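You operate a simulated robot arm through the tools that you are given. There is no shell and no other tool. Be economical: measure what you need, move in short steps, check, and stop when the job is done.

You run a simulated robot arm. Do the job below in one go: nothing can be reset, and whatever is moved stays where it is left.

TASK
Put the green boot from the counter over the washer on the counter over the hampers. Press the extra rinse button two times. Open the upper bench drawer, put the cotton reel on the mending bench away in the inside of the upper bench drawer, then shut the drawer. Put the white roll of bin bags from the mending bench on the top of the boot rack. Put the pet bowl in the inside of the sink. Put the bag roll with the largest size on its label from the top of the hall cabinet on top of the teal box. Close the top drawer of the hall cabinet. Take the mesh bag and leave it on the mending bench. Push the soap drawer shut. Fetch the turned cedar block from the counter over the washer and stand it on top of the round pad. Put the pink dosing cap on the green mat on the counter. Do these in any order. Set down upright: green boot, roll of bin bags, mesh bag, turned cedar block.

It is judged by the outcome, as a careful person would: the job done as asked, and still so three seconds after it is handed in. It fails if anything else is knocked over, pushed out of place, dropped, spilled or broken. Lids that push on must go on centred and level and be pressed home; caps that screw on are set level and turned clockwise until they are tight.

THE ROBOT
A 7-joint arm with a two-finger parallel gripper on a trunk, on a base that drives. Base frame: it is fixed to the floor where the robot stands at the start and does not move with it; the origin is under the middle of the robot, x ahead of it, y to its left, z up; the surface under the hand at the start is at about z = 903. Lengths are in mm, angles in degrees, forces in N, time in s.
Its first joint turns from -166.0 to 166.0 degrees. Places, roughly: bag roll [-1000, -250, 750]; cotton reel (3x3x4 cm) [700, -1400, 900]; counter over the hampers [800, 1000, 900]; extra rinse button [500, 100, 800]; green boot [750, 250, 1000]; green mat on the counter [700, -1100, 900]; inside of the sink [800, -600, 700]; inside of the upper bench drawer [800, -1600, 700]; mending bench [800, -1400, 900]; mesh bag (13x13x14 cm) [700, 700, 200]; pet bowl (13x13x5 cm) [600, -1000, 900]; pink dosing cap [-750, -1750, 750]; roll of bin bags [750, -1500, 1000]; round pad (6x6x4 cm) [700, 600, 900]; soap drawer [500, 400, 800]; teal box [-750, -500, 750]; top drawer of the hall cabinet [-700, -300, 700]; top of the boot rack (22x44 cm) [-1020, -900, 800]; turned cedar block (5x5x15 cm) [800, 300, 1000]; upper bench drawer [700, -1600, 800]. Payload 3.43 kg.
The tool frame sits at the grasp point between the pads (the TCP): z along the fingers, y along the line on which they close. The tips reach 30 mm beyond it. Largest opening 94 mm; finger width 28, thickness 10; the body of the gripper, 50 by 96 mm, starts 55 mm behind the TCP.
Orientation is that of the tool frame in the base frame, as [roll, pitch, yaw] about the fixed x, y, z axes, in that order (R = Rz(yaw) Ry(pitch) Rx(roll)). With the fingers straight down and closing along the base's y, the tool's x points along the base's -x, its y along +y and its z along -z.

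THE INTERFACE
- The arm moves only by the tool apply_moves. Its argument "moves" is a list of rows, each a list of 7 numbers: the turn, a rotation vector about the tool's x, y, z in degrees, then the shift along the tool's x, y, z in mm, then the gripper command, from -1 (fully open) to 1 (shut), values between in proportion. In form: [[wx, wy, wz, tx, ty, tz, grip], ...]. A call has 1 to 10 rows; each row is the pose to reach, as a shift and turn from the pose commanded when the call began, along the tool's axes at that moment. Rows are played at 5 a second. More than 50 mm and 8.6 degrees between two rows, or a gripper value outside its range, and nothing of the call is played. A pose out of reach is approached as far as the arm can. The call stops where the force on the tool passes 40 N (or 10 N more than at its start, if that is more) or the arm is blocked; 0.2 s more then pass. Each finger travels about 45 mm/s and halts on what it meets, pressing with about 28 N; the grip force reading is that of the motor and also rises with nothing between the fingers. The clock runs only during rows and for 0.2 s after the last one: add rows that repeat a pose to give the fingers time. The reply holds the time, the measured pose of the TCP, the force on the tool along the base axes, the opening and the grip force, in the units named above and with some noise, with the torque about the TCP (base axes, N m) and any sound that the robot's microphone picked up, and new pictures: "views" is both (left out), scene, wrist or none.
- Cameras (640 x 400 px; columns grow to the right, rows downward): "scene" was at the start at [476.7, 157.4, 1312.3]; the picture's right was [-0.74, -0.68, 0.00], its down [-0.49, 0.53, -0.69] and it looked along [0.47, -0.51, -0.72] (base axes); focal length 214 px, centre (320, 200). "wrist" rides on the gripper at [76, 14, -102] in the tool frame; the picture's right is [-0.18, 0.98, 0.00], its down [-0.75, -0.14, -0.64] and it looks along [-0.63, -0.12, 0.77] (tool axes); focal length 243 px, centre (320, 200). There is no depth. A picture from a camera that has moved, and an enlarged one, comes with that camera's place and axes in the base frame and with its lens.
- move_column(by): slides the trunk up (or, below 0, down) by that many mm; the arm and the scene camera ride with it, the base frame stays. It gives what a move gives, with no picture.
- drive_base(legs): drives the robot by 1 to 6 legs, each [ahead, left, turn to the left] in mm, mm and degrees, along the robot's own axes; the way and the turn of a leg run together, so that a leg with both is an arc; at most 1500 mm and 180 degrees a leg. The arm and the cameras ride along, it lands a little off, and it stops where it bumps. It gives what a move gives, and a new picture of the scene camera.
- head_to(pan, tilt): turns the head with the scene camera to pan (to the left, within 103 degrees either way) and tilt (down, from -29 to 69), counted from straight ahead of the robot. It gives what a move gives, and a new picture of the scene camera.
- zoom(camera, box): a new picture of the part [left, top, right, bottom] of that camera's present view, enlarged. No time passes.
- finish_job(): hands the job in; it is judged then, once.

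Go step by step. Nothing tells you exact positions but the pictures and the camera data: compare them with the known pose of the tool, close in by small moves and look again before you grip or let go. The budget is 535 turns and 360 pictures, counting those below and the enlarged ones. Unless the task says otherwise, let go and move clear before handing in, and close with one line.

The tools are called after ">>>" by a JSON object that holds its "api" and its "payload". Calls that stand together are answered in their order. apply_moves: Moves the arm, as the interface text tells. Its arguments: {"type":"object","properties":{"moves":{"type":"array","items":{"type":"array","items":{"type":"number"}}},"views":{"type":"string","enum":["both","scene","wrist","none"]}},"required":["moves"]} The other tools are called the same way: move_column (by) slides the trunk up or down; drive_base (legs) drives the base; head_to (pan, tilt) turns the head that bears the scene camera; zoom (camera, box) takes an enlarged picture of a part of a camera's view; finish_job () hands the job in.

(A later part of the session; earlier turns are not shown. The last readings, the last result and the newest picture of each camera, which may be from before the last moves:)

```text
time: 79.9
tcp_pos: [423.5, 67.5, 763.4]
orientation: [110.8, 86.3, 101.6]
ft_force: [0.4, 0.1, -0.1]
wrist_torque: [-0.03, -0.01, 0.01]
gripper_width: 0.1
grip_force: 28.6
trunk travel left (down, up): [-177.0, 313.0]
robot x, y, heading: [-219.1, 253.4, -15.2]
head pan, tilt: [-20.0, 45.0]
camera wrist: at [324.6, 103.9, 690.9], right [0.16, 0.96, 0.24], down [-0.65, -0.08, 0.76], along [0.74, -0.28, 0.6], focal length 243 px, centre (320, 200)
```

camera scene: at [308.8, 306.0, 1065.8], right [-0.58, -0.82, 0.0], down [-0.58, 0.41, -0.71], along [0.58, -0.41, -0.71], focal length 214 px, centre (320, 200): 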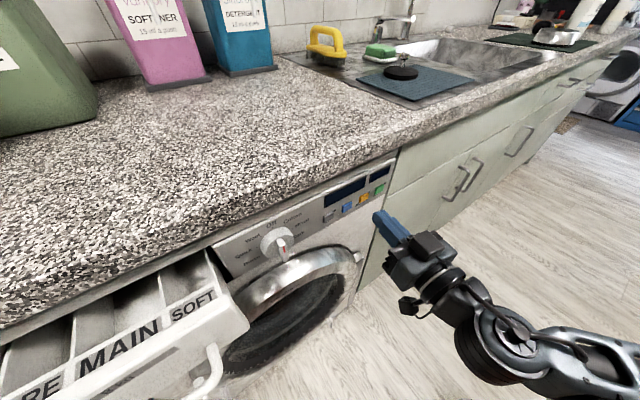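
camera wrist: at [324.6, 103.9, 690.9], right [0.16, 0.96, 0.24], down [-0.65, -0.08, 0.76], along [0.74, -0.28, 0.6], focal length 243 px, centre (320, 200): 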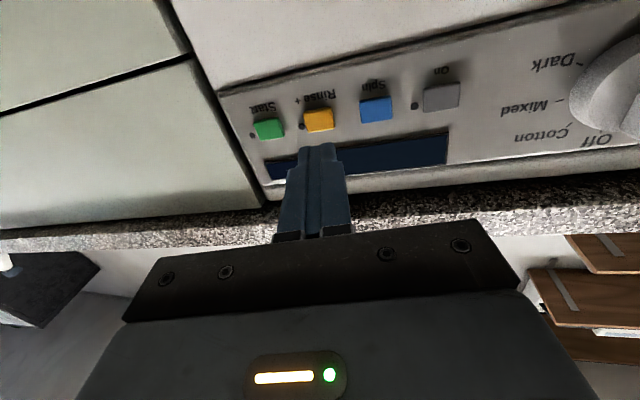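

Two clicks done. Next the soap drawer: its front spans y≈338–558 at x≈447, top z≈821. Repositioning in front of it.

>>> {"api": "drive_base", "payload": {"legs": [[-90, 0, 0], [0, 190, 15]]}}

>>> {"api": "head_to", "payload": {"pan": 0, "tilt": 50}}

>>> {"api": "apply_moves", "payload": {"moves": [[0, 0, 0, 0, 0, 0, 1]], "views": "wrist"}}

```text
time: 82.0
tcp_pos: [388.0, 363.2, 763.3]
orientation: [113.1, 87.2, 113.3]
ft_force: [-1.3, -0.2, 0.5]
wrist_torque: [0.03, 0.0, -0.01]
gripper_width: 0.1
grip_force: 28.1
trunk travel left (down, up): [-177.0, 313.0]
robot x, y, heading: [-287.5, 426.7, -3.3]
head pan, tilt: [-20.0, 45.0]
stopped in leg 2: the force on the tool passed its limit at 93 N (the readings are from after the stop); the commanded pose is now the measured one
camera scene: at [223.6, 586.6, 1065.8], right [-0.4, -0.92, 0.0], down [-0.65, 0.28, -0.71], along [0.65, -0.28, -0.71], focal length 214 px, centre (320, 200)
```

scene: 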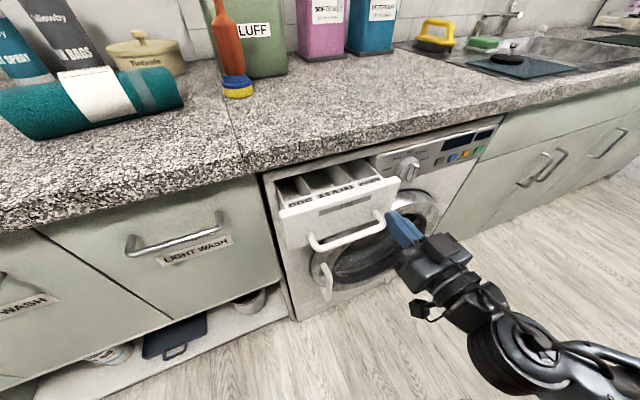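

```text
time: 82.9
tcp_pos: [387.9, 362.5, 762.7]
orientation: [113.3, 87.2, 113.6]
ft_force: [-0.3, -0.4, -0.4]
wrist_torque: [0.01, 0.02, -0.02]
gripper_width: 0.2
grip_force: 27.9
trunk travel left (down, up): [-177.0, 313.0]
robot x, y, heading: [-287.6, 425.5, -3.2]
head pan, tilt: [0.0, 50.0]
camera scene: at [225.7, 614.3, 1058.9], right [-0.06, -1.0, 0.0], down [-0.76, 0.04, -0.64], along [0.64, -0.04, -0.77], focal length 214 px, centre (320, 200)
```

scene: 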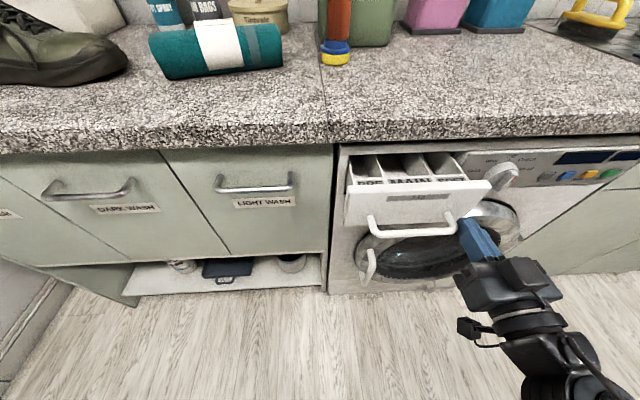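

```text
time: 83.3
tcp_pos: [388.5, 362.2, 762.7]
orientation: [113.3, 87.0, 113.5]
ft_force: [0.0, -1.3, -0.4]
wrist_torque: [0.01, 0.0, -0.04]
gripper_width: 0.1
grip_force: 27.8
trunk travel left (down, up): [-177.0, 313.0]
robot x, y, heading: [-285.5, 430.2, -3.1]
head pan, tilt: [0.0, 50.0]
camera wrist: at [283.9, 381.6, 690.4], right [0.0, 0.97, 0.23], down [-0.63, -0.18, 0.76], along [0.78, -0.14, 0.61], focal length 243 px, centre (320, 200)
```

wrist: 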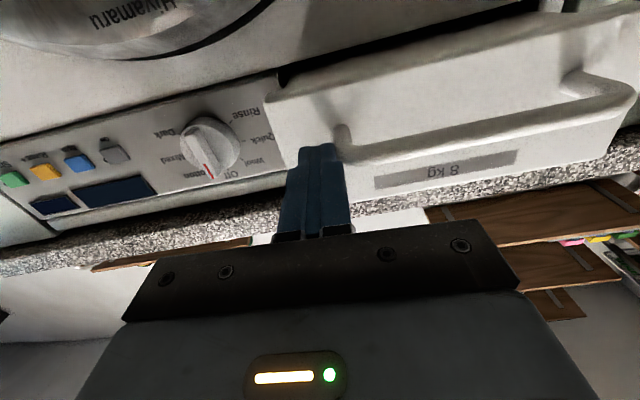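

The fingertip brushed the drawer handle's leg. I'll back off, rise above the handle, and push the drawer face at its middle.

>>> {"api": "apply_moves", "payload": {"moves": [[0, 0, 0, 0, -4, -30, 1], [0, 0, 0, -38, -4, -30, 1], [0, 0, 0, -38, 40, -25, 1], [0, 0, 0, -38, 84, -15, 1], [0, 0, 0, -38, 84, 0, 1]]}}

```text
time: 84.5
tcp_pos: [389.4, 444.6, 805.9]
orientation: [114.0, 87.1, 114.2]
ft_force: [0.6, -0.4, 0.8]
wrist_torque: [0.01, 0.0, 0.01]
gripper_width: 0.0
grip_force: 28.1
out of reach, approached as far as the arm can: row 1, 3
trunk travel left (down, up): [-177.0, 313.0]
robot x, y, heading: [-286.5, 425.9, -3.3]
head pan, tilt: [0.0, 50.0]
camera scene: at [225.6, 614.3, 1058.9], right [-0.06, -1.0, 0.0], down [-0.76, 0.04, -0.64], along [0.64, -0.04, -0.77], focal length 214 px, centre (320, 200)
camera wrist: at [285.3, 463.4, 732.5], right [0.0, 0.97, 0.23], down [-0.63, -0.18, 0.76], along [0.78, -0.14, 0.61], focal length 243 px, centre (320, 200)
```

scene: 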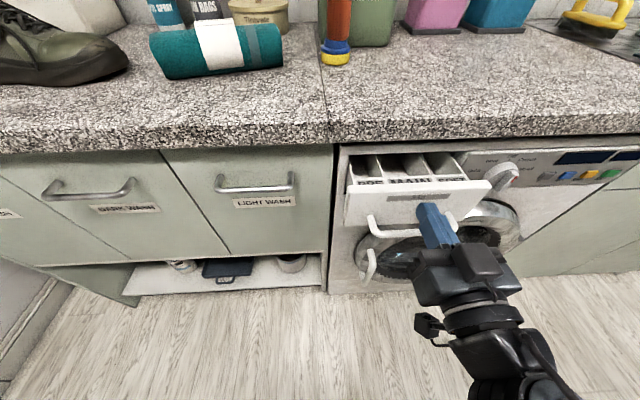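
wrist: 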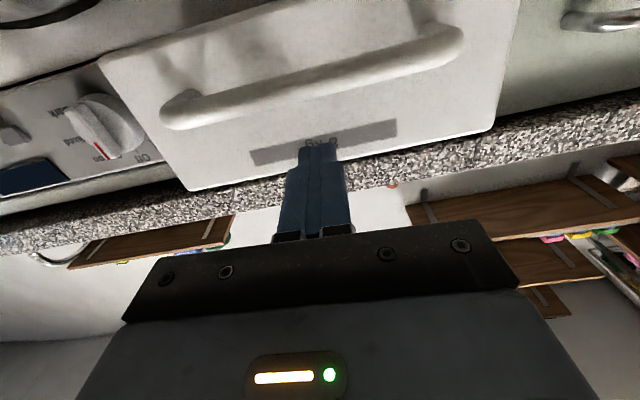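

>>> {"api": "apply_moves", "payload": {"moves": [[0, 0, 0, 0, 0, 18, 1], [0, 0, 0, 0, 0, 32, 1], [0, 0, 0, 0, 0, 44, 1], [0, 0, 0, 0, 0, 56, 1], [0, 0, 0, 0, 0, 68, 1], [0, 0, 0, 0, 0, 80, 1], [0, 0, 0, 0, 0, 90, 1], [0, 0, 0, 0, 0, 97, 1], [0, 0, 0, 0, 0, 104, 1], [0, 0, 0, 0, 0, 110, 1]]}}

```text
time: 86.4
tcp_pos: [485.2, 444.5, 802.9]
orientation: [114.9, 87.0, 115.1]
ft_force: [-19.5, -3.3, -1.1]
wrist_torque: [0.11, -0.27, -0.16]
gripper_width: 0.0
grip_force: 28.0
trunk travel left (down, up): [-177.0, 313.0]
robot x, y, heading: [-285.0, 424.1, -3.1]
head pan, tilt: [0.0, 50.0]
stopped in row 9: the force on the tool passed its limit at 57 N (the readings are from after the stop); the commanded pose is now the measured one
camera scene: at [225.0, 614.1, 1059.1], right [-0.06, -1.0, 0.0], down [-0.76, 0.04, -0.64], along [0.64, -0.04, -0.77], focal length 214 px, centre (320, 200)
camera wrist: at [381.8, 463.9, 730.5], right [0.0, 0.97, 0.23], down [-0.62, -0.18, 0.76], along [0.78, -0.15, 0.61], focal length 243 px, centre (320, 200)
```

scene: 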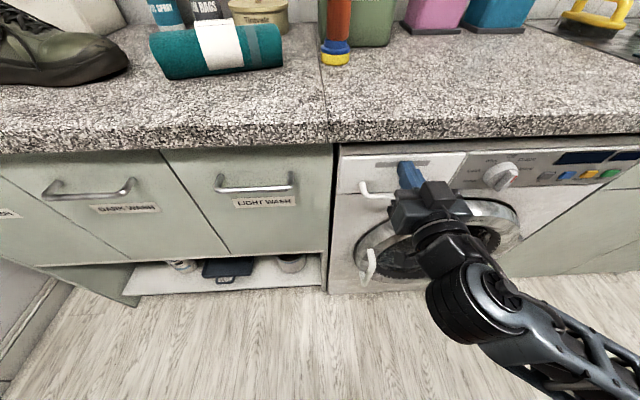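
wrist: 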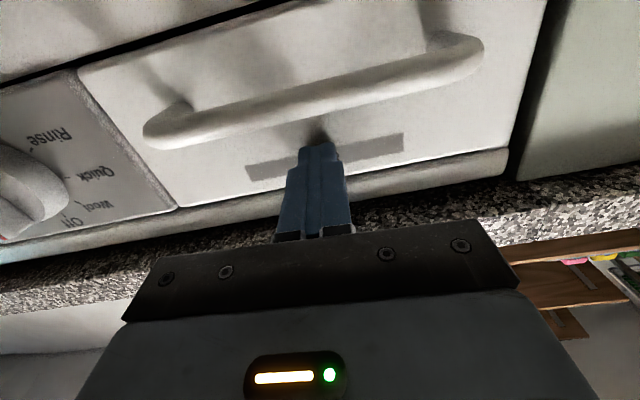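

The soap drawer is shut flush. Retracting and looking at the low shelf for the mesh bag.

>>> {"api": "apply_moves", "payload": {"moves": [[0, 0, 0, 0, 0, -45, 1], [0, 0, 0, 0, 0, -95, 1]], "views": "none"}}

>>> {"api": "drive_base", "payload": {"legs": [[0, 250, 3]]}}

>>> {"api": "move_column", "payload": {"by": -170}}

>>> {"api": "head_to", "payload": {"pan": 0, "tilt": 55}}

```text
time: 87.0
tcp_pos: [389.9, 443.6, 804.0]
orientation: [115.8, 87.0, 115.9]
ft_force: [0.3, -0.2, -0.2]
wrist_torque: [-0.01, -0.01, -0.02]
gripper_width: 0.0
grip_force: 28.0
trunk travel left (down, up): [-177.0, 313.0]
robot x, y, heading: [-282.0, 427.9, -3.3]
head pan, tilt: [0.0, 50.0]
```

```text
time: 88.8
tcp_pos: [397.4, 732.3, 804.2]
orientation: [115.7, 86.9, 118.8]
ft_force: [0.4, -0.8, 0.7]
wrist_torque: [-0.02, 0.0, 0.0]
gripper_width: 0.0
grip_force: 28.4
trunk travel left (down, up): [-177.0, 313.0]
robot x, y, heading: [-280.2, 684.6, -0.5]
head pan, tilt: [0.0, 50.0]
camera scene: at [224.0, 895.0, 1058.9], right [-0.01, -1.0, 0.0], down [-0.77, 0.01, -0.64], along [0.64, 0.0, -0.77], focal length 214 px, centre (320, 200)
```

scene: 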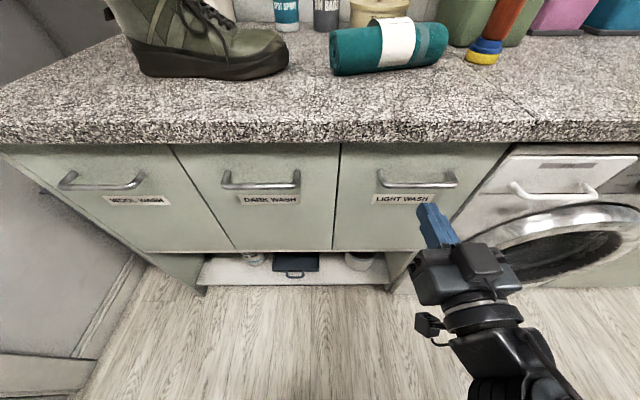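

```text
time: 90.8
tcp_pos: [396.5, 732.1, 633.8]
orientation: [115.8, 87.0, 118.8]
ft_force: [0.5, 0.3, 0.6]
wrist_torque: [0.0, -0.04, -0.03]
gripper_width: 0.0
grip_force: 27.9
trunk travel left (down, up): [-7.0, 483.0]
robot x, y, heading: [-273.2, 684.1, -0.3]
head pan, tilt: [0.0, 50.0]
```

```text
time: 91.4
tcp_pos: [397.1, 731.3, 633.3]
orientation: [115.8, 87.0, 118.8]
ft_force: [-1.0, -0.1, 0.2]
wrist_torque: [0.02, 0.04, -0.04]
gripper_width: 0.0
grip_force: 27.8
trunk travel left (down, up): [-7.0, 483.0]
robot x, y, heading: [-273.2, 681.8, -0.6]
head pan, tilt: [0.0, 55.0]
camera scene: at [219.1, 895.0, 882.4], right [-0.01, -1.0, 0.0], down [-0.82, 0.01, -0.57], along [0.57, 0.0, -0.82], focal length 214 px, centre (320, 200)
```

scene: 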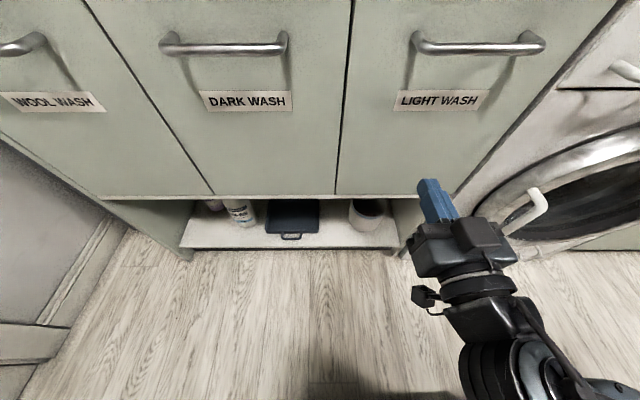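

>>> {"api": "apply_moves", "payload": {"moves": [[0, 0, 0, 45, 0, 0, 1], [0, 0, 0, 90, 0, 0, 1], [0, 0, 0, 135, 0, 0, 1], [0, 0, 0, 180, 0, 0, 1], [0, 0, 0, 225, 0, 0, 1], [0, 0, 0, 270, 0, 0, 1], [0, 0, 0, 310, 0, 0, 1]]}}

```text
time: 93.0
tcp_pos: [442.8, 753.5, 365.7]
orientation: [114.6, 87.0, 117.7]
ft_force: [-0.4, 0.5, -0.4]
wrist_torque: [0.01, -0.01, 0.01]
gripper_width: 0.0
grip_force: 27.8
out of reach, approached as far as the arm can: row 2, 3, 4, 5, 6, 7
trunk travel left (down, up): [-7.0, 483.0]
robot x, y, heading: [-274.6, 680.0, -0.7]
head pan, tilt: [0.0, 55.0]
camera scene: at [219.0, 894.9, 882.5], right [-0.01, -1.0, 0.0], down [-0.82, 0.01, -0.57], along [0.57, 0.0, -0.82], focal length 214 px, centre (320, 200)
camera wrist: at [337.8, 768.1, 293.8], right [-0.05, 0.97, 0.23], down [-0.61, -0.21, 0.76], along [0.79, -0.11, 0.61], focal length 243 px, centre (320, 200)
```

scene: 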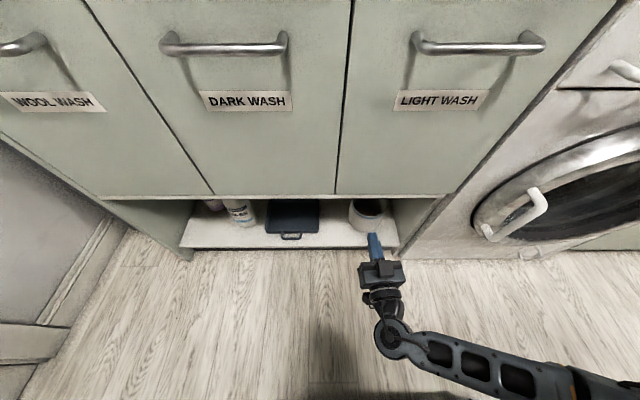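
wrist: 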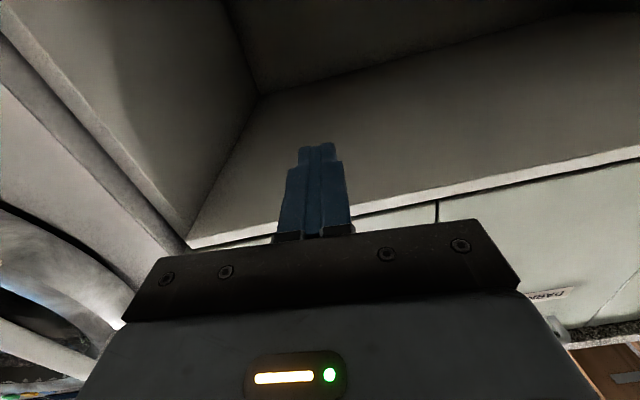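

>>> {"api": "apply_moves", "payload": {"moves": [[0, 8.5, 0, 0, 0, 0, 0.5], [0, 17, 0, 0, 0, 0, 0], [0, 25.5, 0, 0, 0, 0, -0.5], [0, 34, 0, 0, 0, 0, -1], [0, 42.5, 0, 0, 0, 0, -1]]}}

```text
time: 94.2
tcp_pos: [446.4, 755.3, 367.5]
orientation: [176.2, 46.1, -179.8]
ft_force: [-0.2, 0.2, 0.3]
wrist_torque: [0.0, -0.01, 0.01]
gripper_width: 93.9
grip_force: 0.1
trunk travel left (down, up): [-7.0, 483.0]
robot x, y, heading: [-277.2, 683.0, -0.6]
head pan, tilt: [0.0, 55.0]
camera scene: at [219.1, 895.0, 882.4], right [-0.01, -1.0, 0.0], down [-0.82, 0.01, -0.57], along [0.57, 0.0, -0.82], focal length 214 px, centre (320, 200)
camera wrist: at [318.8, 763.9, 384.9], right [0.08, 0.98, 0.18], down [0.07, -0.18, 0.98], along [0.99, -0.06, -0.08], focal length 243 px, centre (320, 200)
```

scene: 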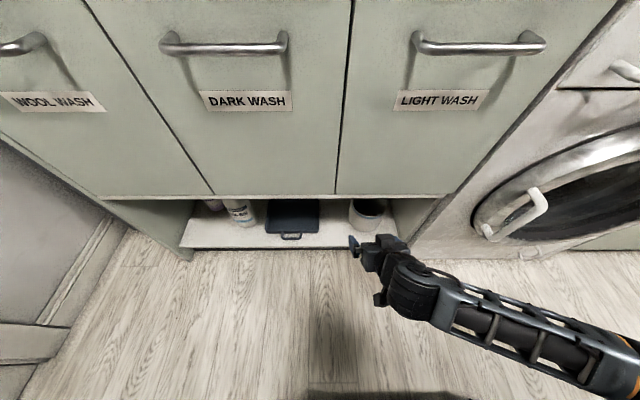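
wrist: 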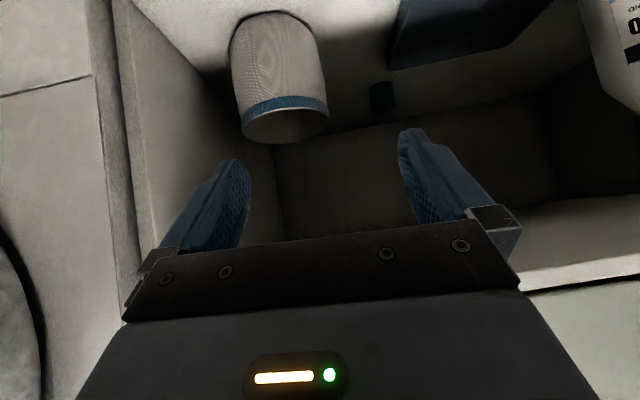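

The mesh bag is a mesh cylinder with a blue rim at roughly [670, 705], top z≈240. I'll close in toward its left rim for a side-wall grip.

>>> {"api": "apply_moves", "payload": {"moves": [[0, -3, 0, 0, 6, 30, -1], [0, -6, 0, 0, 10, 60, -1], [0, -8, 0, 0, 13, 80, -1]]}}

```text
time: 95.0
tcp_pos: [505.2, 771.4, 311.9]
orientation: [175.4, 54.2, 179.4]
ft_force: [0.8, 0.3, 0.8]
wrist_torque: [-0.01, 0.04, 0.03]
gripper_width: 94.0
grip_force: 0.0
trunk travel left (down, up): [-7.0, 483.0]
robot x, y, heading: [-279.9, 684.9, -0.5]
head pan, tilt: [0.0, 55.0]
camera scene: at [219.1, 894.9, 882.4], right [-0.01, -1.0, 0.0], down [-0.82, 0.01, -0.57], along [0.57, 0.0, -0.82], focal length 214 px, centre (320, 200)
camera wrist: at [376.9, 781.7, 310.9], right [0.06, 0.98, 0.19], down [-0.07, -0.19, 0.98], along [1.0, -0.07, 0.06], focal length 243 px, centre (320, 200)
```

scene: 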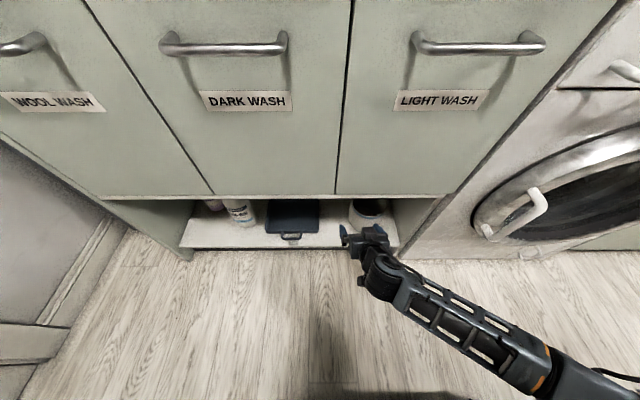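
wrist: 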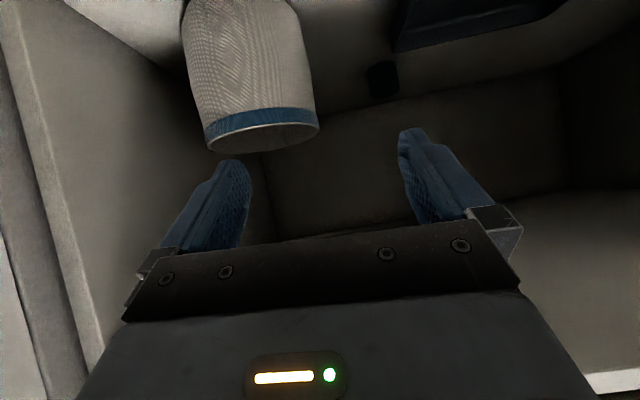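

>>> {"api": "apply_moves", "payload": {"moves": [[0, 0, 0, -7, 4, 40, -1], [0, 0, 0, -14, 7, 80, -1]]}}

```text
time: 95.6
tcp_pos: [578.0, 786.1, 277.0]
orientation: [175.4, 54.2, 179.3]
ft_force: [-2.8, 0.4, 5.8]
wrist_torque: [-0.3, -0.05, -0.15]
gripper_width: 93.2
grip_force: 0.1
trunk travel left (down, up): [-7.0, 483.0]
robot x, y, heading: [-280.5, 684.4, -0.5]
head pan, tilt: [0.0, 55.0]
camera scene: at [219.0, 894.8, 882.6], right [-0.01, -1.0, 0.0], down [-0.82, 0.01, -0.57], along [0.57, 0.0, -0.82], focal length 214 px, centre (320, 200)
camera wrist: at [449.0, 794.6, 276.5], right [0.06, 0.98, 0.2], down [-0.07, -0.19, 0.98], along [1.0, -0.07, 0.06], focal length 243 px, centre (320, 200)
```

scene: 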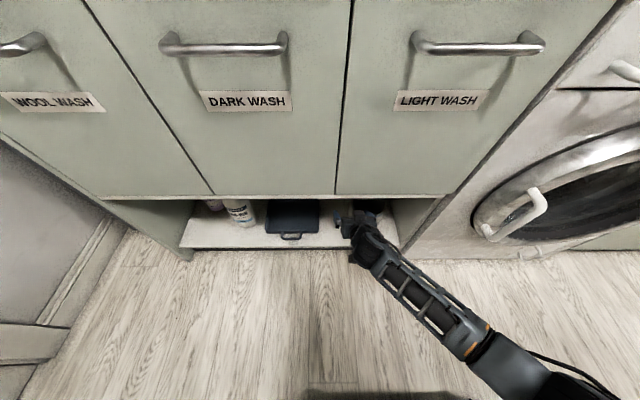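
wrist: 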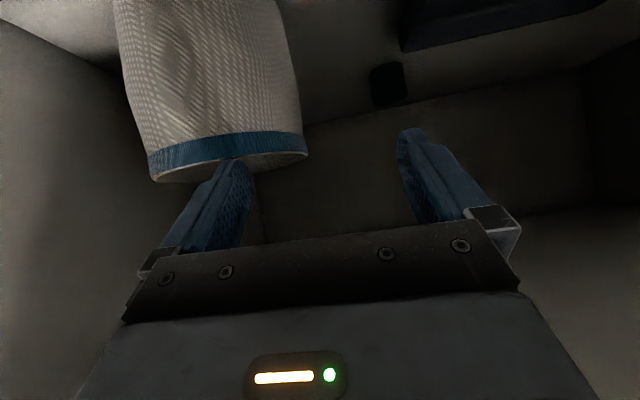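

>>> {"api": "apply_moves", "payload": {"moves": [[0, 0, 0, -22, 0, -16, -1], [0, 0, 0, -45, -4, 15, -1], [0, 0, 0, -63, -8, 45, -1]], "views": "wrist"}}

```text
time: 96.4
tcp_pos: [651.4, 781.2, 300.6]
orientation: [175.4, 54.1, 179.3]
ft_force: [0.2, 0.7, -0.6]
wrist_torque: [-0.01, 0.0, 0.02]
gripper_width: 94.0
grip_force: 0.0
trunk travel left (down, up): [-7.0, 483.0]
robot x, y, heading: [-280.2, 683.2, -0.6]
head pan, tilt: [0.0, 55.0]
camera wrist: at [522.7, 790.3, 299.8], right [0.06, 0.98, 0.19], down [-0.07, -0.19, 0.98], along [1.0, -0.07, 0.06], focal length 243 px, centre (320, 200)
```

wrist: 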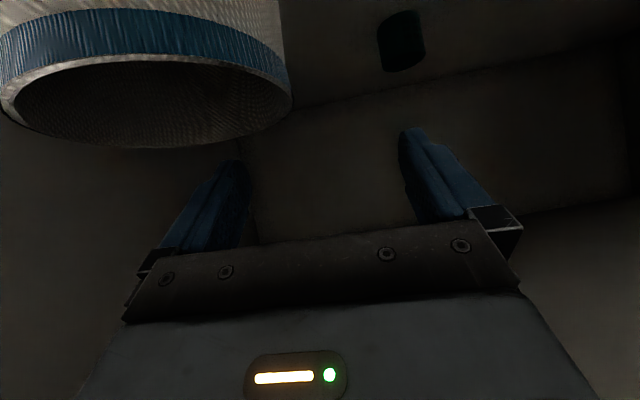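

>>> {"api": "apply_moves", "payload": {"moves": [[0, 0, 0, 17, -2, 18, -1], [0, 0, 0, 33, -4, 36, -1], [0, 0, 0, 49, -5, 54, -1]], "views": "wrist"}}

```text
time: 97.2
tcp_pos: [668.0, 780.8, 236.2]
orientation: [175.2, 54.6, 179.4]
ft_force: [-8.6, 0.1, 35.8]
wrist_torque: [-1.08, 1.98, -0.32]
gripper_width: 94.0
grip_force: 0.0
trunk travel left (down, up): [-7.0, 483.0]
robot x, y, heading: [-274.6, 684.1, -0.6]
head pan, tilt: [0.0, 55.0]
camera wrist: at [540.4, 791.1, 234.0], right [0.05, 0.98, 0.2], down [-0.08, -0.19, 0.98], along [1.0, -0.07, 0.07], focal length 243 px, centre (320, 200)
```

wrist: 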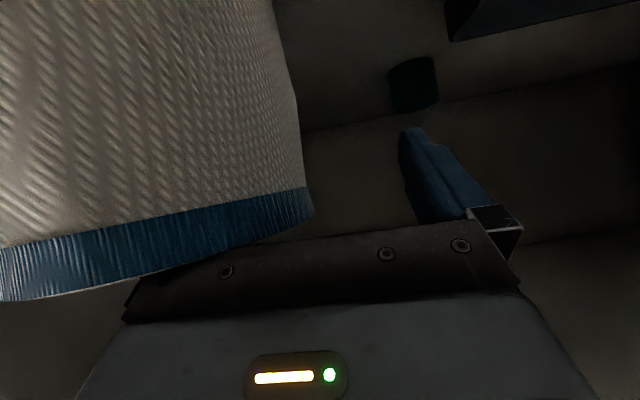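

>>> {"api": "apply_moves", "payload": {"moves": [[0, 0, 0, -6, -4, -3, -0.5], [0, 0, 0, -6, -4, -3, 0], [0, 0, 0, -6, -4, -3, 0.5], [0, 0, 0, -6, -4, -3, 1], [0, 0, 0, -6, -4, -3, 1], [0, 0, 0, -6, -4, -3, 1], [0, 0, 0, -6, -4, -3, 1], [0, 0, 0, -6, -4, -3, 1]], "views": "wrist"}}

```text
time: 99.0
tcp_pos: [667.1, 777.4, 236.9]
orientation: [175.5, 54.1, 179.3]
ft_force: [-2.8, 1.4, 4.7]
wrist_torque: [-0.25, 0.62, -0.21]
gripper_width: 17.8
grip_force: 28.1
trunk travel left (down, up): [-7.0, 483.0]
robot x, y, heading: [-274.2, 679.4, -0.3]
head pan, tilt: [0.0, 55.0]
camera wrist: at [538.1, 786.2, 236.4], right [0.06, 0.98, 0.2], down [-0.07, -0.19, 0.98], along [1.0, -0.07, 0.06], focal length 243 px, centre (320, 200)
```

wrist: 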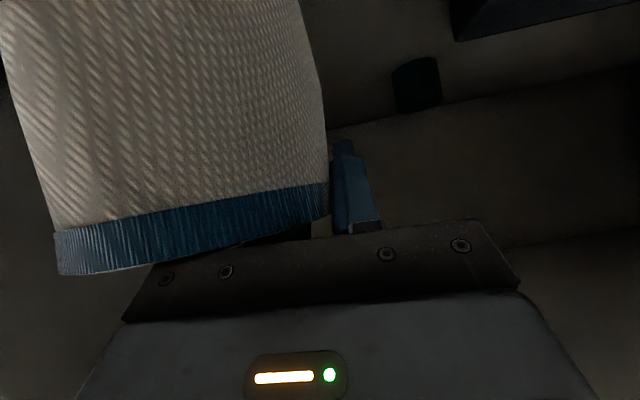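

>>> {"api": "apply_moves", "payload": {"moves": [[0, 0, 0, -10, 0, -7, 1], [0, 0, 0, -24, 0, -17.6, 1], [0, 0, 0, -24, 0, -17.6, 1]]}}

```text
time: 99.8
tcp_pos: [666.8, 774.3, 265.5]
orientation: [175.4, 54.1, 179.2]
ft_force: [-0.1, 0.9, 0.1]
wrist_torque: [0.02, -0.02, 0.03]
gripper_width: 16.1
grip_force: 27.9
trunk travel left (down, up): [-7.0, 483.0]
robot x, y, heading: [-278.0, 680.1, -0.2]
head pan, tilt: [0.0, 55.0]
camera scene: at [219.1, 895.1, 882.3], right [-0.01, -1.0, 0.0], down [-0.82, 0.01, -0.57], along [0.57, 0.0, -0.82], focal length 214 px, centre (320, 200)
camera wrist: at [538.7, 784.0, 265.8], right [0.06, 0.98, 0.2], down [-0.07, -0.19, 0.98], along [1.0, -0.07, 0.06], focal length 243 px, centre (320, 200)
```

scene: 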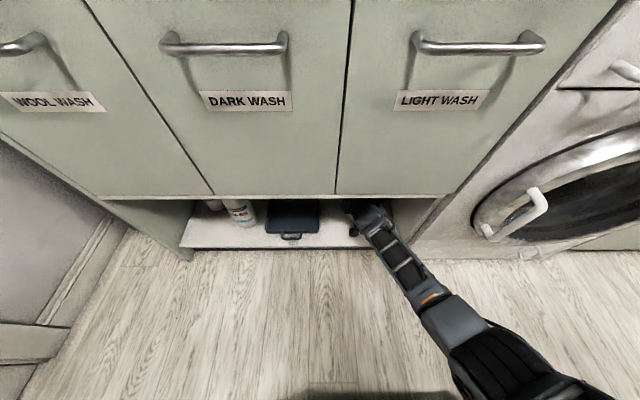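
wrist: 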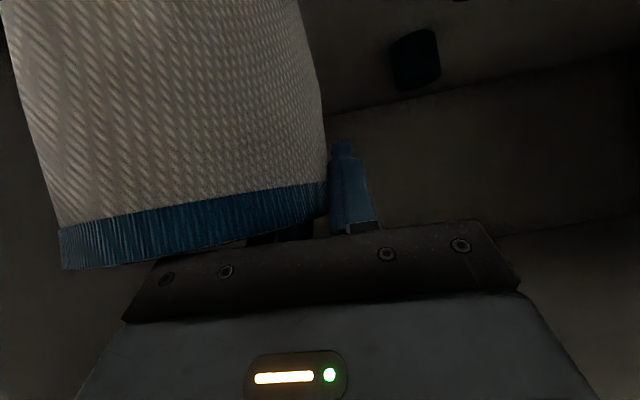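

The bag is lifted. Pulling it straight out of the niche.

>>> {"api": "apply_moves", "payload": {"moves": [[0, 0, 0, 15, 0, -40, 1], [0, 0, 0, 37, 0, -75, 1], [0, 0, 0, 60, 0, -110, 1], [0, 0, 0, 83, 0, -142, 1], [0, 0, 0, 106, 0, -175, 1], [0, 0, 0, 125, 0, -200, 1]]}}

```text
time: 101.2
tcp_pos: [429.9, 762.0, 282.8]
orientation: [175.5, 54.2, 179.3]
ft_force: [0.3, -0.4, -1.2]
wrist_torque: [0.03, 0.0, 0.0]
gripper_width: 16.1
grip_force: 28.1
trunk travel left (down, up): [-7.0, 483.0]
robot x, y, heading: [-276.5, 681.7, -0.4]
head pan, tilt: [0.0, 55.0]
camera scene: at [219.2, 895.0, 882.4], right [-0.01, -1.0, 0.0], down [-0.82, 0.01, -0.57], along [0.57, 0.0, -0.82], focal length 214 px, centre (320, 200)
camera wrist: at [301.3, 771.1, 282.4], right [0.06, 0.98, 0.19], down [-0.07, -0.19, 0.98], along [1.0, -0.07, 0.06], focal length 243 px, centre (320, 200)
```

scene: 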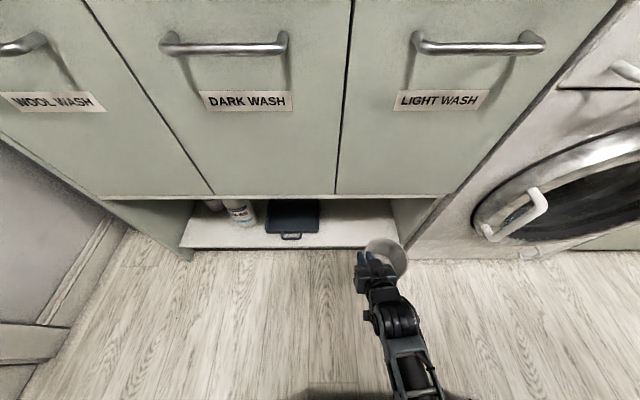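
wrist: 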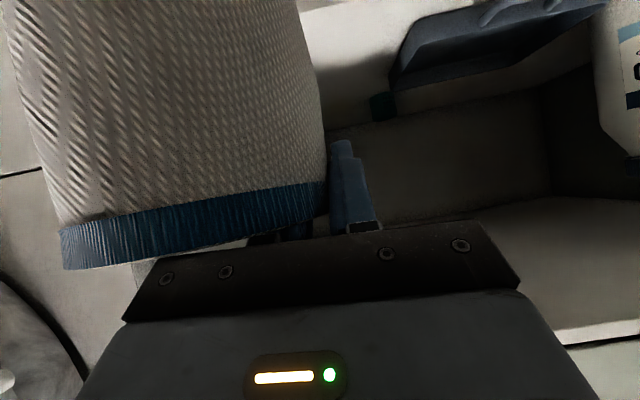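

>>> {"api": "drive_base", "payload": {"legs": [[-60, 0, 0]]}}

>>> {"api": "move_column", "payload": {"by": 480}}

>>> {"api": "apply_moves", "payload": {"moves": [[0, 0, 0, -35, 0, -23, 1], [0, 0, 0, -70, 0, -46, 1], [0, 0, 0, -105, 0, -70, 1], [0, 0, 0, -140, 0, -95, 1], [0, 0, 0, -175, 0, -119, 1], [0, 0, 0, -210, 0, -144, 1], [0, 0, 0, -245, 0, -170, 1]]}}

```text
time: 102.2
tcp_pos: [368.5, 763.9, 282.5]
orientation: [175.3, 54.1, 179.5]
ft_force: [-0.6, 0.3, -1.0]
wrist_torque: [0.01, -0.03, -0.03]
gripper_width: 15.6
grip_force: 27.7
trunk travel left (down, up): [-7.0, 483.0]
robot x, y, heading: [-337.6, 683.3, -0.2]
head pan, tilt: [0.0, 55.0]
camera scene: at [157.9, 896.3, 882.4], right [-0.01, -1.0, 0.0], down [-0.82, 0.0, -0.57], along [0.57, 0.0, -0.82], focal length 214 px, centre (320, 200)
```

scene: 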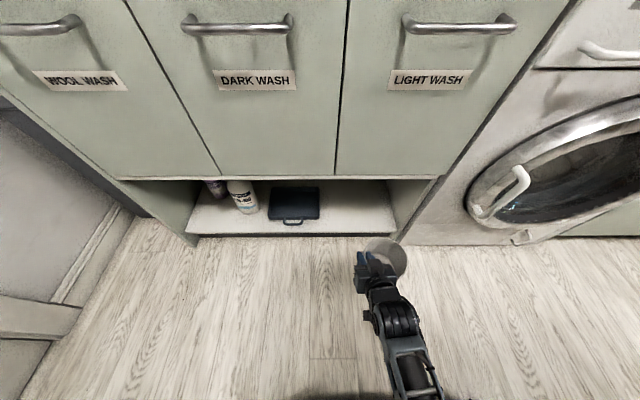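

```text
refused: 480 is not a number from -400 to 400
```

```text
time: 103.8
tcp_pos: [376.7, 750.9, 583.1]
orientation: [175.4, 54.1, 179.3]
ft_force: [-0.3, -0.7, -1.0]
wrist_torque: [0.03, -0.01, 0.0]
gripper_width: 15.6
grip_force: 28.4
trunk travel left (down, up): [-7.0, 483.0]
robot x, y, heading: [-338.2, 684.9, -0.5]
head pan, tilt: [0.0, 55.0]
camera scene: at [157.8, 896.3, 882.3], right [-0.01, -1.0, 0.0], down [-0.82, 0.0, -0.57], along [0.57, 0.0, -0.82], focal length 214 px, centre (320, 200)
camera wrist: at [248.3, 759.7, 583.0], right [0.06, 0.98, 0.2], down [-0.07, -0.19, 0.98], along [1.0, -0.07, 0.06], focal length 243 px, centre (320, 200)
```

scene: 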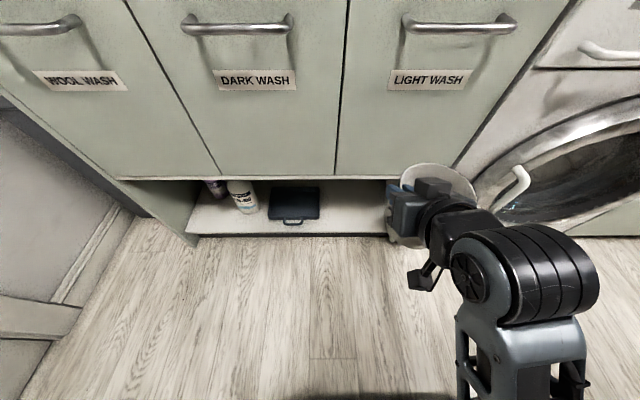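
wrist: 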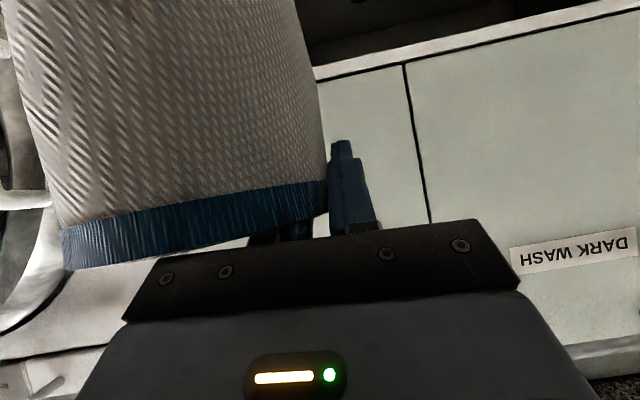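

>>> {"api": "move_column", "payload": {"by": 400}}

>>> {"api": "move_column", "payload": {"by": 80}}

>>> {"api": "apply_moves", "payload": {"moves": [[0, 0, 0, -35, 0, -23, 1], [0, 0, 0, -60, 0, -42, 1]], "views": "none"}}

>>> {"api": "drive_base", "payload": {"legs": [[165, 0, 0.5], [0, -900, 0]]}}

```text
time: 107.6
tcp_pos: [376.0, 750.9, 983.5]
orientation: [175.3, 54.1, 179.4]
ft_force: [0.2, -0.1, -0.8]
wrist_torque: [0.04, -0.01, 0.02]
gripper_width: 15.4
grip_force: 28.3
trunk travel left (down, up): [-407.0, 83.0]
robot x, y, heading: [-337.9, 684.2, -0.2]
head pan, tilt: [0.0, 55.0]
```

```text
time: 108.8
tcp_pos: [377.3, 751.5, 1064.4]
orientation: [175.3, 54.0, 179.4]
ft_force: [-0.1, -0.1, -0.4]
wrist_torque: [0.03, -0.01, 0.01]
gripper_width: 15.2
grip_force: 28.1
trunk travel left (down, up): [-487.0, 3.0]
robot x, y, heading: [-335.4, 680.4, -0.5]
head pan, tilt: [0.0, 55.0]
```

```text
time: 109.4
tcp_pos: [396.3, 750.0, 1127.1]
orientation: [175.4, 54.1, 179.5]
ft_force: [-0.4, -0.3, -0.6]
wrist_torque: [-0.03, 0.0, -0.02]
gripper_width: 15.1
grip_force: 27.8
out of reach, approached as far as the arm can: row 1, 2
trunk travel left (down, up): [-487.0, 3.0]
robot x, y, heading: [-338.8, 681.9, -0.3]
head pan, tilt: [0.0, 55.0]
```

```text
time: 114.0
tcp_pos: [551.8, 53.3, 1128.9]
orientation: [175.4, 54.2, 176.9]
ft_force: [-0.4, -0.4, -0.5]
wrist_torque: [-0.01, 0.0, -0.01]
gripper_width: 15.1
grip_force: 27.6
trunk travel left (down, up): [-487.0, 3.0]
robot x, y, heading: [-183.3, 15.3, -2.9]
head pan, tilt: [0.0, 55.0]
stopped in leg 2: the robot was blocked; the commanded pose is now the measured one
camera scene: at [319.3, 208.2, 1362.6], right [-0.05, -1.0, 0.0], down [-0.82, 0.04, -0.57], along [0.57, -0.03, -0.82], focal length 214 px, centre (320, 200)
```

scene: 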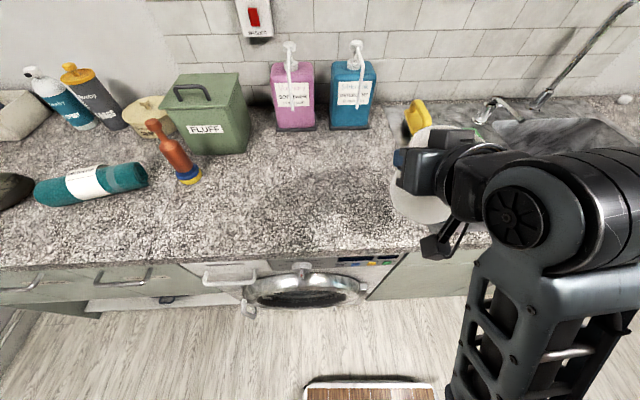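

>>> {"api": "head_to", "payload": {"pan": -103, "tilt": 62}}

>>> {"api": "head_to", "payload": {"pan": -75, "tilt": 45}}

```text
time: 115.8
tcp_pos: [551.6, 54.8, 1128.1]
orientation: [175.4, 54.1, 176.8]
ft_force: [0.8, -0.5, -0.3]
wrist_torque: [0.04, 0.0, -0.03]
gripper_width: 14.8
grip_force: 28.0
trunk travel left (down, up): [-487.0, 3.0]
robot x, y, heading: [-185.6, 16.4, -3.1]
head pan, tilt: [-103.0, 62.0]
camera scene: at [230.1, 150.3, 1354.0], right [-0.96, 0.27, 0.0], down [0.24, 0.85, -0.47], along [-0.13, -0.45, -0.88], focal length 214 px, centre (320, 200)
```

scene: 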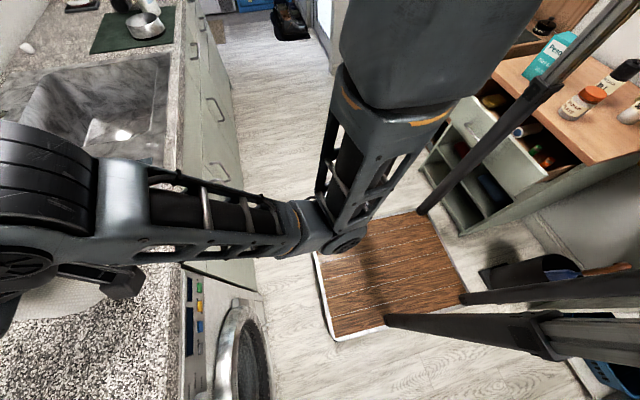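

```text
time: 116.7
tcp_pos: [552.4, 54.2, 1128.9]
orientation: [175.4, 54.0, 176.9]
ft_force: [-0.6, -0.5, -0.2]
wrist_torque: [0.03, 0.01, -0.01]
gripper_width: 14.6
grip_force: 27.7
trunk travel left (down, up): [-487.0, 3.0]
robot x, y, heading: [-183.6, 17.5, -2.8]
head pan, tilt: [-75.0, 45.0]
camera scene: at [264.7, 132.7, 1375.7], right [-0.98, -0.21, 0.0], down [-0.15, 0.69, -0.71], along [0.15, -0.69, -0.71], focal length 214 px, centre (320, 200)
```

scene: 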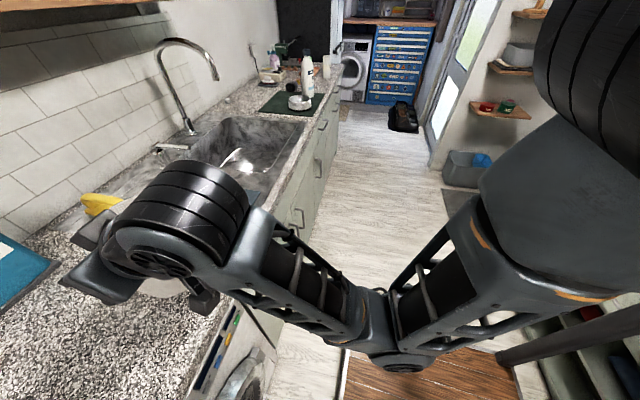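

>>> {"api": "drive_base", "payload": {"legs": [[130, 30, 2.5]]}}

>>> {"api": "apply_moves", "payload": {"moves": [[0, 0, 0, 18, 0, -25, 1], [0, 0, 0, 36, 0, -50, 1], [0, 0, 0, 50, 0, -70, 1]], "views": "none"}}

>>> {"api": "drive_base", "payload": {"legs": [[0, -500, 0]]}}

```text
time: 118.0
tcp_pos: [679.3, 114.4, 1128.9]
orientation: [175.4, 54.1, 179.5]
ft_force: [-1.3, 1.1, 0.6]
wrist_torque: [0.03, -0.02, -0.04]
gripper_width: 14.9
grip_force: 28.5
trunk travel left (down, up): [-487.0, 3.0]
robot x, y, heading: [-51.7, 41.7, -0.1]
head pan, tilt: [-75.0, 45.0]
camera scene: at [389.1, 180.2, 1375.9], right [-0.97, -0.25, 0.0], down [-0.18, 0.68, -0.71], along [0.18, -0.68, -0.71], focal length 214 px, centre (320, 200)
```

scene: 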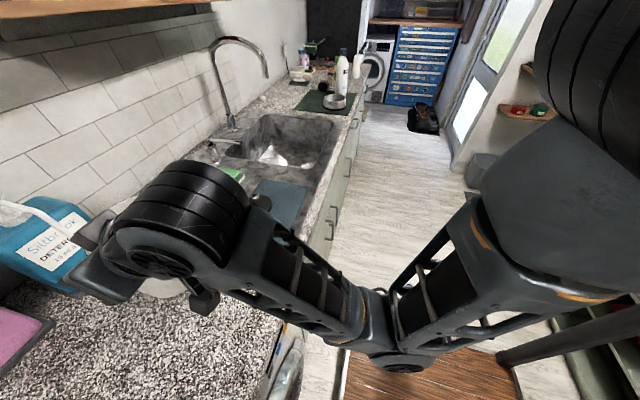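

```text
time: 118.8
tcp_pos: [649.2, 132.3, 1085.4]
orientation: [175.4, 54.1, 179.5]
ft_force: [0.0, -0.4, -0.4]
wrist_torque: [0.02, 0.01, 0.02]
gripper_width: 14.6
grip_force: 28.4
out of reach, approached as far as the arm can: row 1, 2, 3
trunk travel left (down, up): [-487.0, 3.0]
robot x, y, heading: [-53.5, 46.5, -0.2]
head pan, tilt: [-75.0, 45.0]
```

```text
time: 121.8
tcp_pos: [646.7, -370.6, 1086.4]
orientation: [175.4, 54.1, 179.4]
ft_force: [0.6, -0.1, -0.3]
wrist_torque: [0.03, 0.0, 0.04]
gripper_width: 14.6
grip_force: 27.7
trunk travel left (down, up): [-487.0, 3.0]
robot x, y, heading: [-58.7, -459.1, -0.4]
head pan, tilt: [-75.0, 45.0]
camera scene: at [387.0, -322.9, 1375.8], right [-0.97, -0.25, 0.0], down [-0.18, 0.68, -0.71], along [0.18, -0.68, -0.71], focal length 214 px, centre (320, 200)
```

scene: 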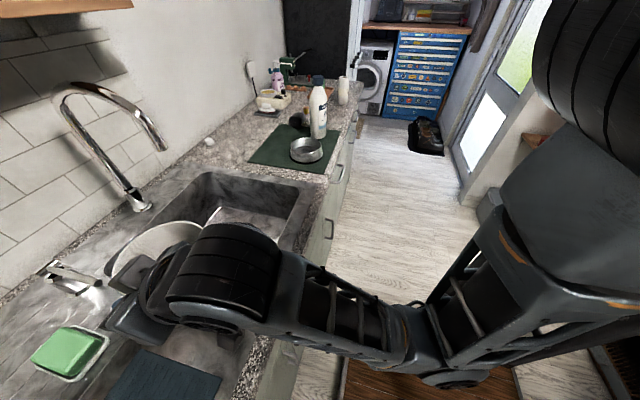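

>>> {"api": "zoom", "payload": {"camera": "scene", "box": [230, 40, 400, 200]}}

```text
2.50 times, centred on (315, 120) of scene
camera zoom: at [387.0, -322.9, 1375.8], right [-0.97, -0.25, 0.0], down [-0.18, 0.68, -0.71], along [0.18, -0.68, -0.71], focal length 536 px, centre (332, 400)
```

zoom: 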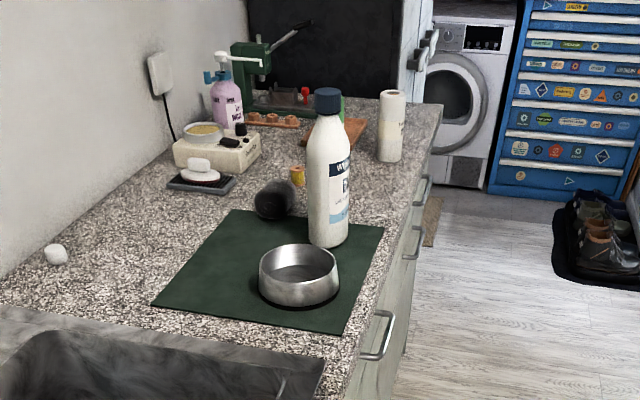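

>>> {"api": "drive_base", "payload": {"legs": [[0, -420, 0]]}}

>>> {"api": "head_to", "payload": {"pan": -100, "tilt": 45}}

```text
time: 124.3
tcp_pos: [645.9, -785.6, 1084.9]
orientation: [175.5, 54.1, 179.8]
ft_force: [0.7, -0.2, -0.4]
wrist_torque: [0.03, -0.01, 0.02]
gripper_width: 14.6
grip_force: 28.2
trunk travel left (down, up): [-487.0, 3.0]
robot x, y, heading: [-59.8, -876.6, 0.0]
head pan, tilt: [-75.0, 45.0]
camera scene: at [385.0, -738.3, 1375.8], right [-0.97, -0.26, 0.0], down [-0.18, 0.68, -0.71], along [0.18, -0.68, -0.71], focal length 214 px, centre (320, 200)
```

scene: 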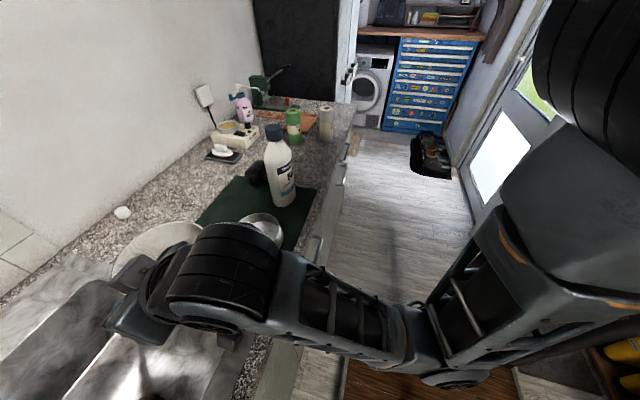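

```text
time: 125.2
tcp_pos: [645.2, -786.0, 1085.6]
orientation: [175.4, 54.1, 179.8]
ft_force: [0.4, -0.2, -0.2]
wrist_torque: [0.02, 0.03, 0.04]
gripper_width: 14.3
grip_force: 28.0
trunk travel left (down, up): [-487.0, 3.0]
robot x, y, heading: [-58.7, -878.9, 0.1]
head pan, tilt: [-100.0, 45.0]
camera scene: at [349.9, -739.9, 1375.8], right [-0.98, 0.17, 0.0], down [0.12, 0.7, -0.71], along [-0.12, -0.7, -0.71], focal length 214 px, centre (320, 200)
```

scene: 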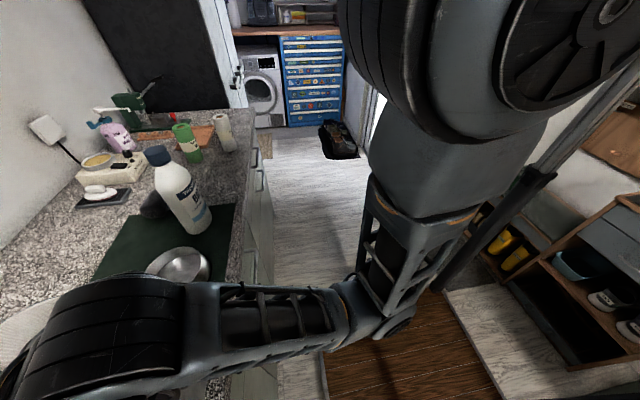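

>>> {"api": "drive_base", "payload": {"legs": [[-190, 0, 0], [0, -450, 0]]}}

>>> {"api": "head_to", "payload": {"pan": -15, "tilt": 50}}

```text
time: 127.7
tcp_pos: [470.5, -890.9, 1085.2]
orientation: [175.3, 54.1, 173.7]
ft_force: [-0.1, -0.3, 0.0]
wrist_torque: [0.0, 0.01, -0.03]
gripper_width: 14.2
grip_force: 27.8
trunk travel left (down, up): [-487.0, 3.0]
robot x, y, heading: [-234.1, -907.3, -6.1]
head pan, tilt: [-100.0, 45.0]
stopped in leg 2: the robot was blocked; the commanded pose is now the measured one
camera scene: at [181.6, -814.1, 1375.7], right [-0.96, 0.28, 0.0], down [0.19, 0.68, -0.71], along [-0.2, -0.68, -0.71], focal length 214 px, centre (320, 200)
```

scene: 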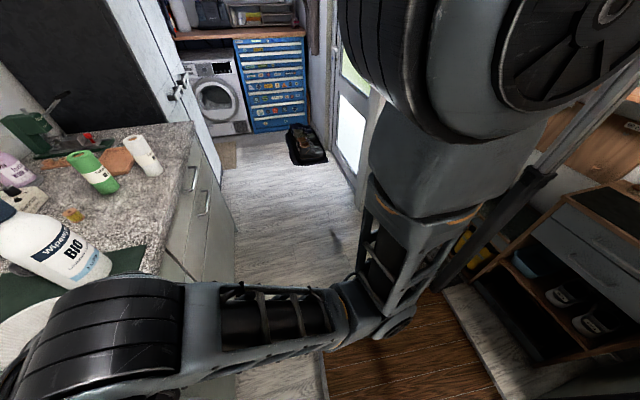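

```text
time: 129.3
tcp_pos: [469.4, -891.1, 1084.9]
orientation: [175.4, 54.0, 173.7]
ft_force: [-0.4, 0.7, 0.1]
wrist_torque: [0.01, 0.0, -0.08]
gripper_width: 14.3
grip_force: 28.4
trunk travel left (down, up): [-487.0, 3.0]
robot x, y, heading: [-236.6, -907.7, -5.9]
head pan, tilt: [-15.0, 50.0]
camera scene: at [275.8, -763.9, 1368.9], right [-0.36, -0.93, 0.0], down [-0.72, 0.27, -0.64], along [0.6, -0.23, -0.77], focal length 214 px, centre (320, 200)
```

scene: 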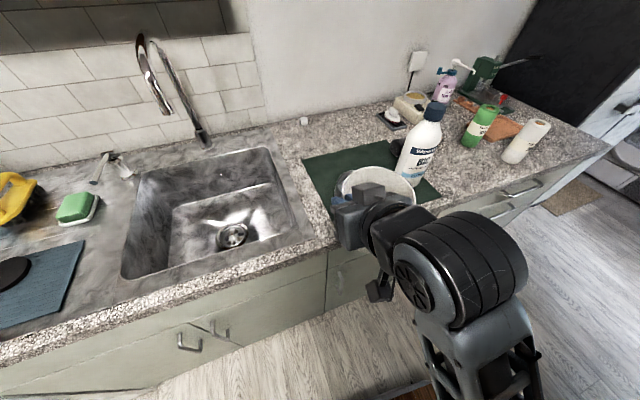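

>>> {"api": "drive_base", "payload": {"legs": [[175, 20, 6], [0, 235, 0]]}}

>>> {"api": "apply_moves", "payload": {"moves": [[0, 0, 0, -28, 0, 0, 1], [0, 0, 0, -50, 0, -5, 1]], "views": "none"}}

```text
time: 132.2
tcp_pos: [636.8, -569.8, 1085.7]
orientation: [175.4, 54.1, 179.9]
ft_force: [0.2, 0.0, -0.8]
wrist_torque: [0.02, 0.0, -0.04]
gripper_width: 14.0
grip_force: 28.1
trunk travel left (down, up): [-487.0, 3.0]
robot x, y, heading: [-61.6, -663.1, 0.2]
head pan, tilt: [-15.0, 50.0]
camera scene: at [430.4, -464.8, 1368.9], right [-0.26, -0.97, 0.0], down [-0.74, 0.2, -0.64], along [0.62, -0.16, -0.77], focal length 214 px, centre (320, 200)
```

scene: 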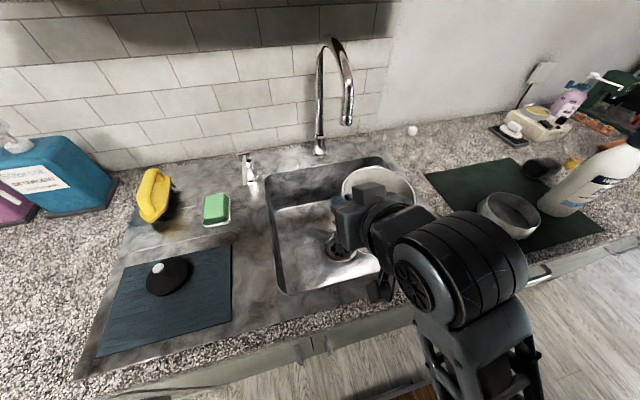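

```text
time: 132.8
tcp_pos: [662.8, -570.4, 1129.1]
orientation: [175.4, 54.1, 180.0]
ft_force: [0.3, 0.4, -0.3]
wrist_torque: [-0.01, -0.03, 0.0]
gripper_width: 14.1
grip_force: 27.7
trunk travel left (down, up): [-487.0, 3.0]
robot x, y, heading: [-64.2, -661.6, 0.1]
head pan, tilt: [-15.0, 50.0]
```

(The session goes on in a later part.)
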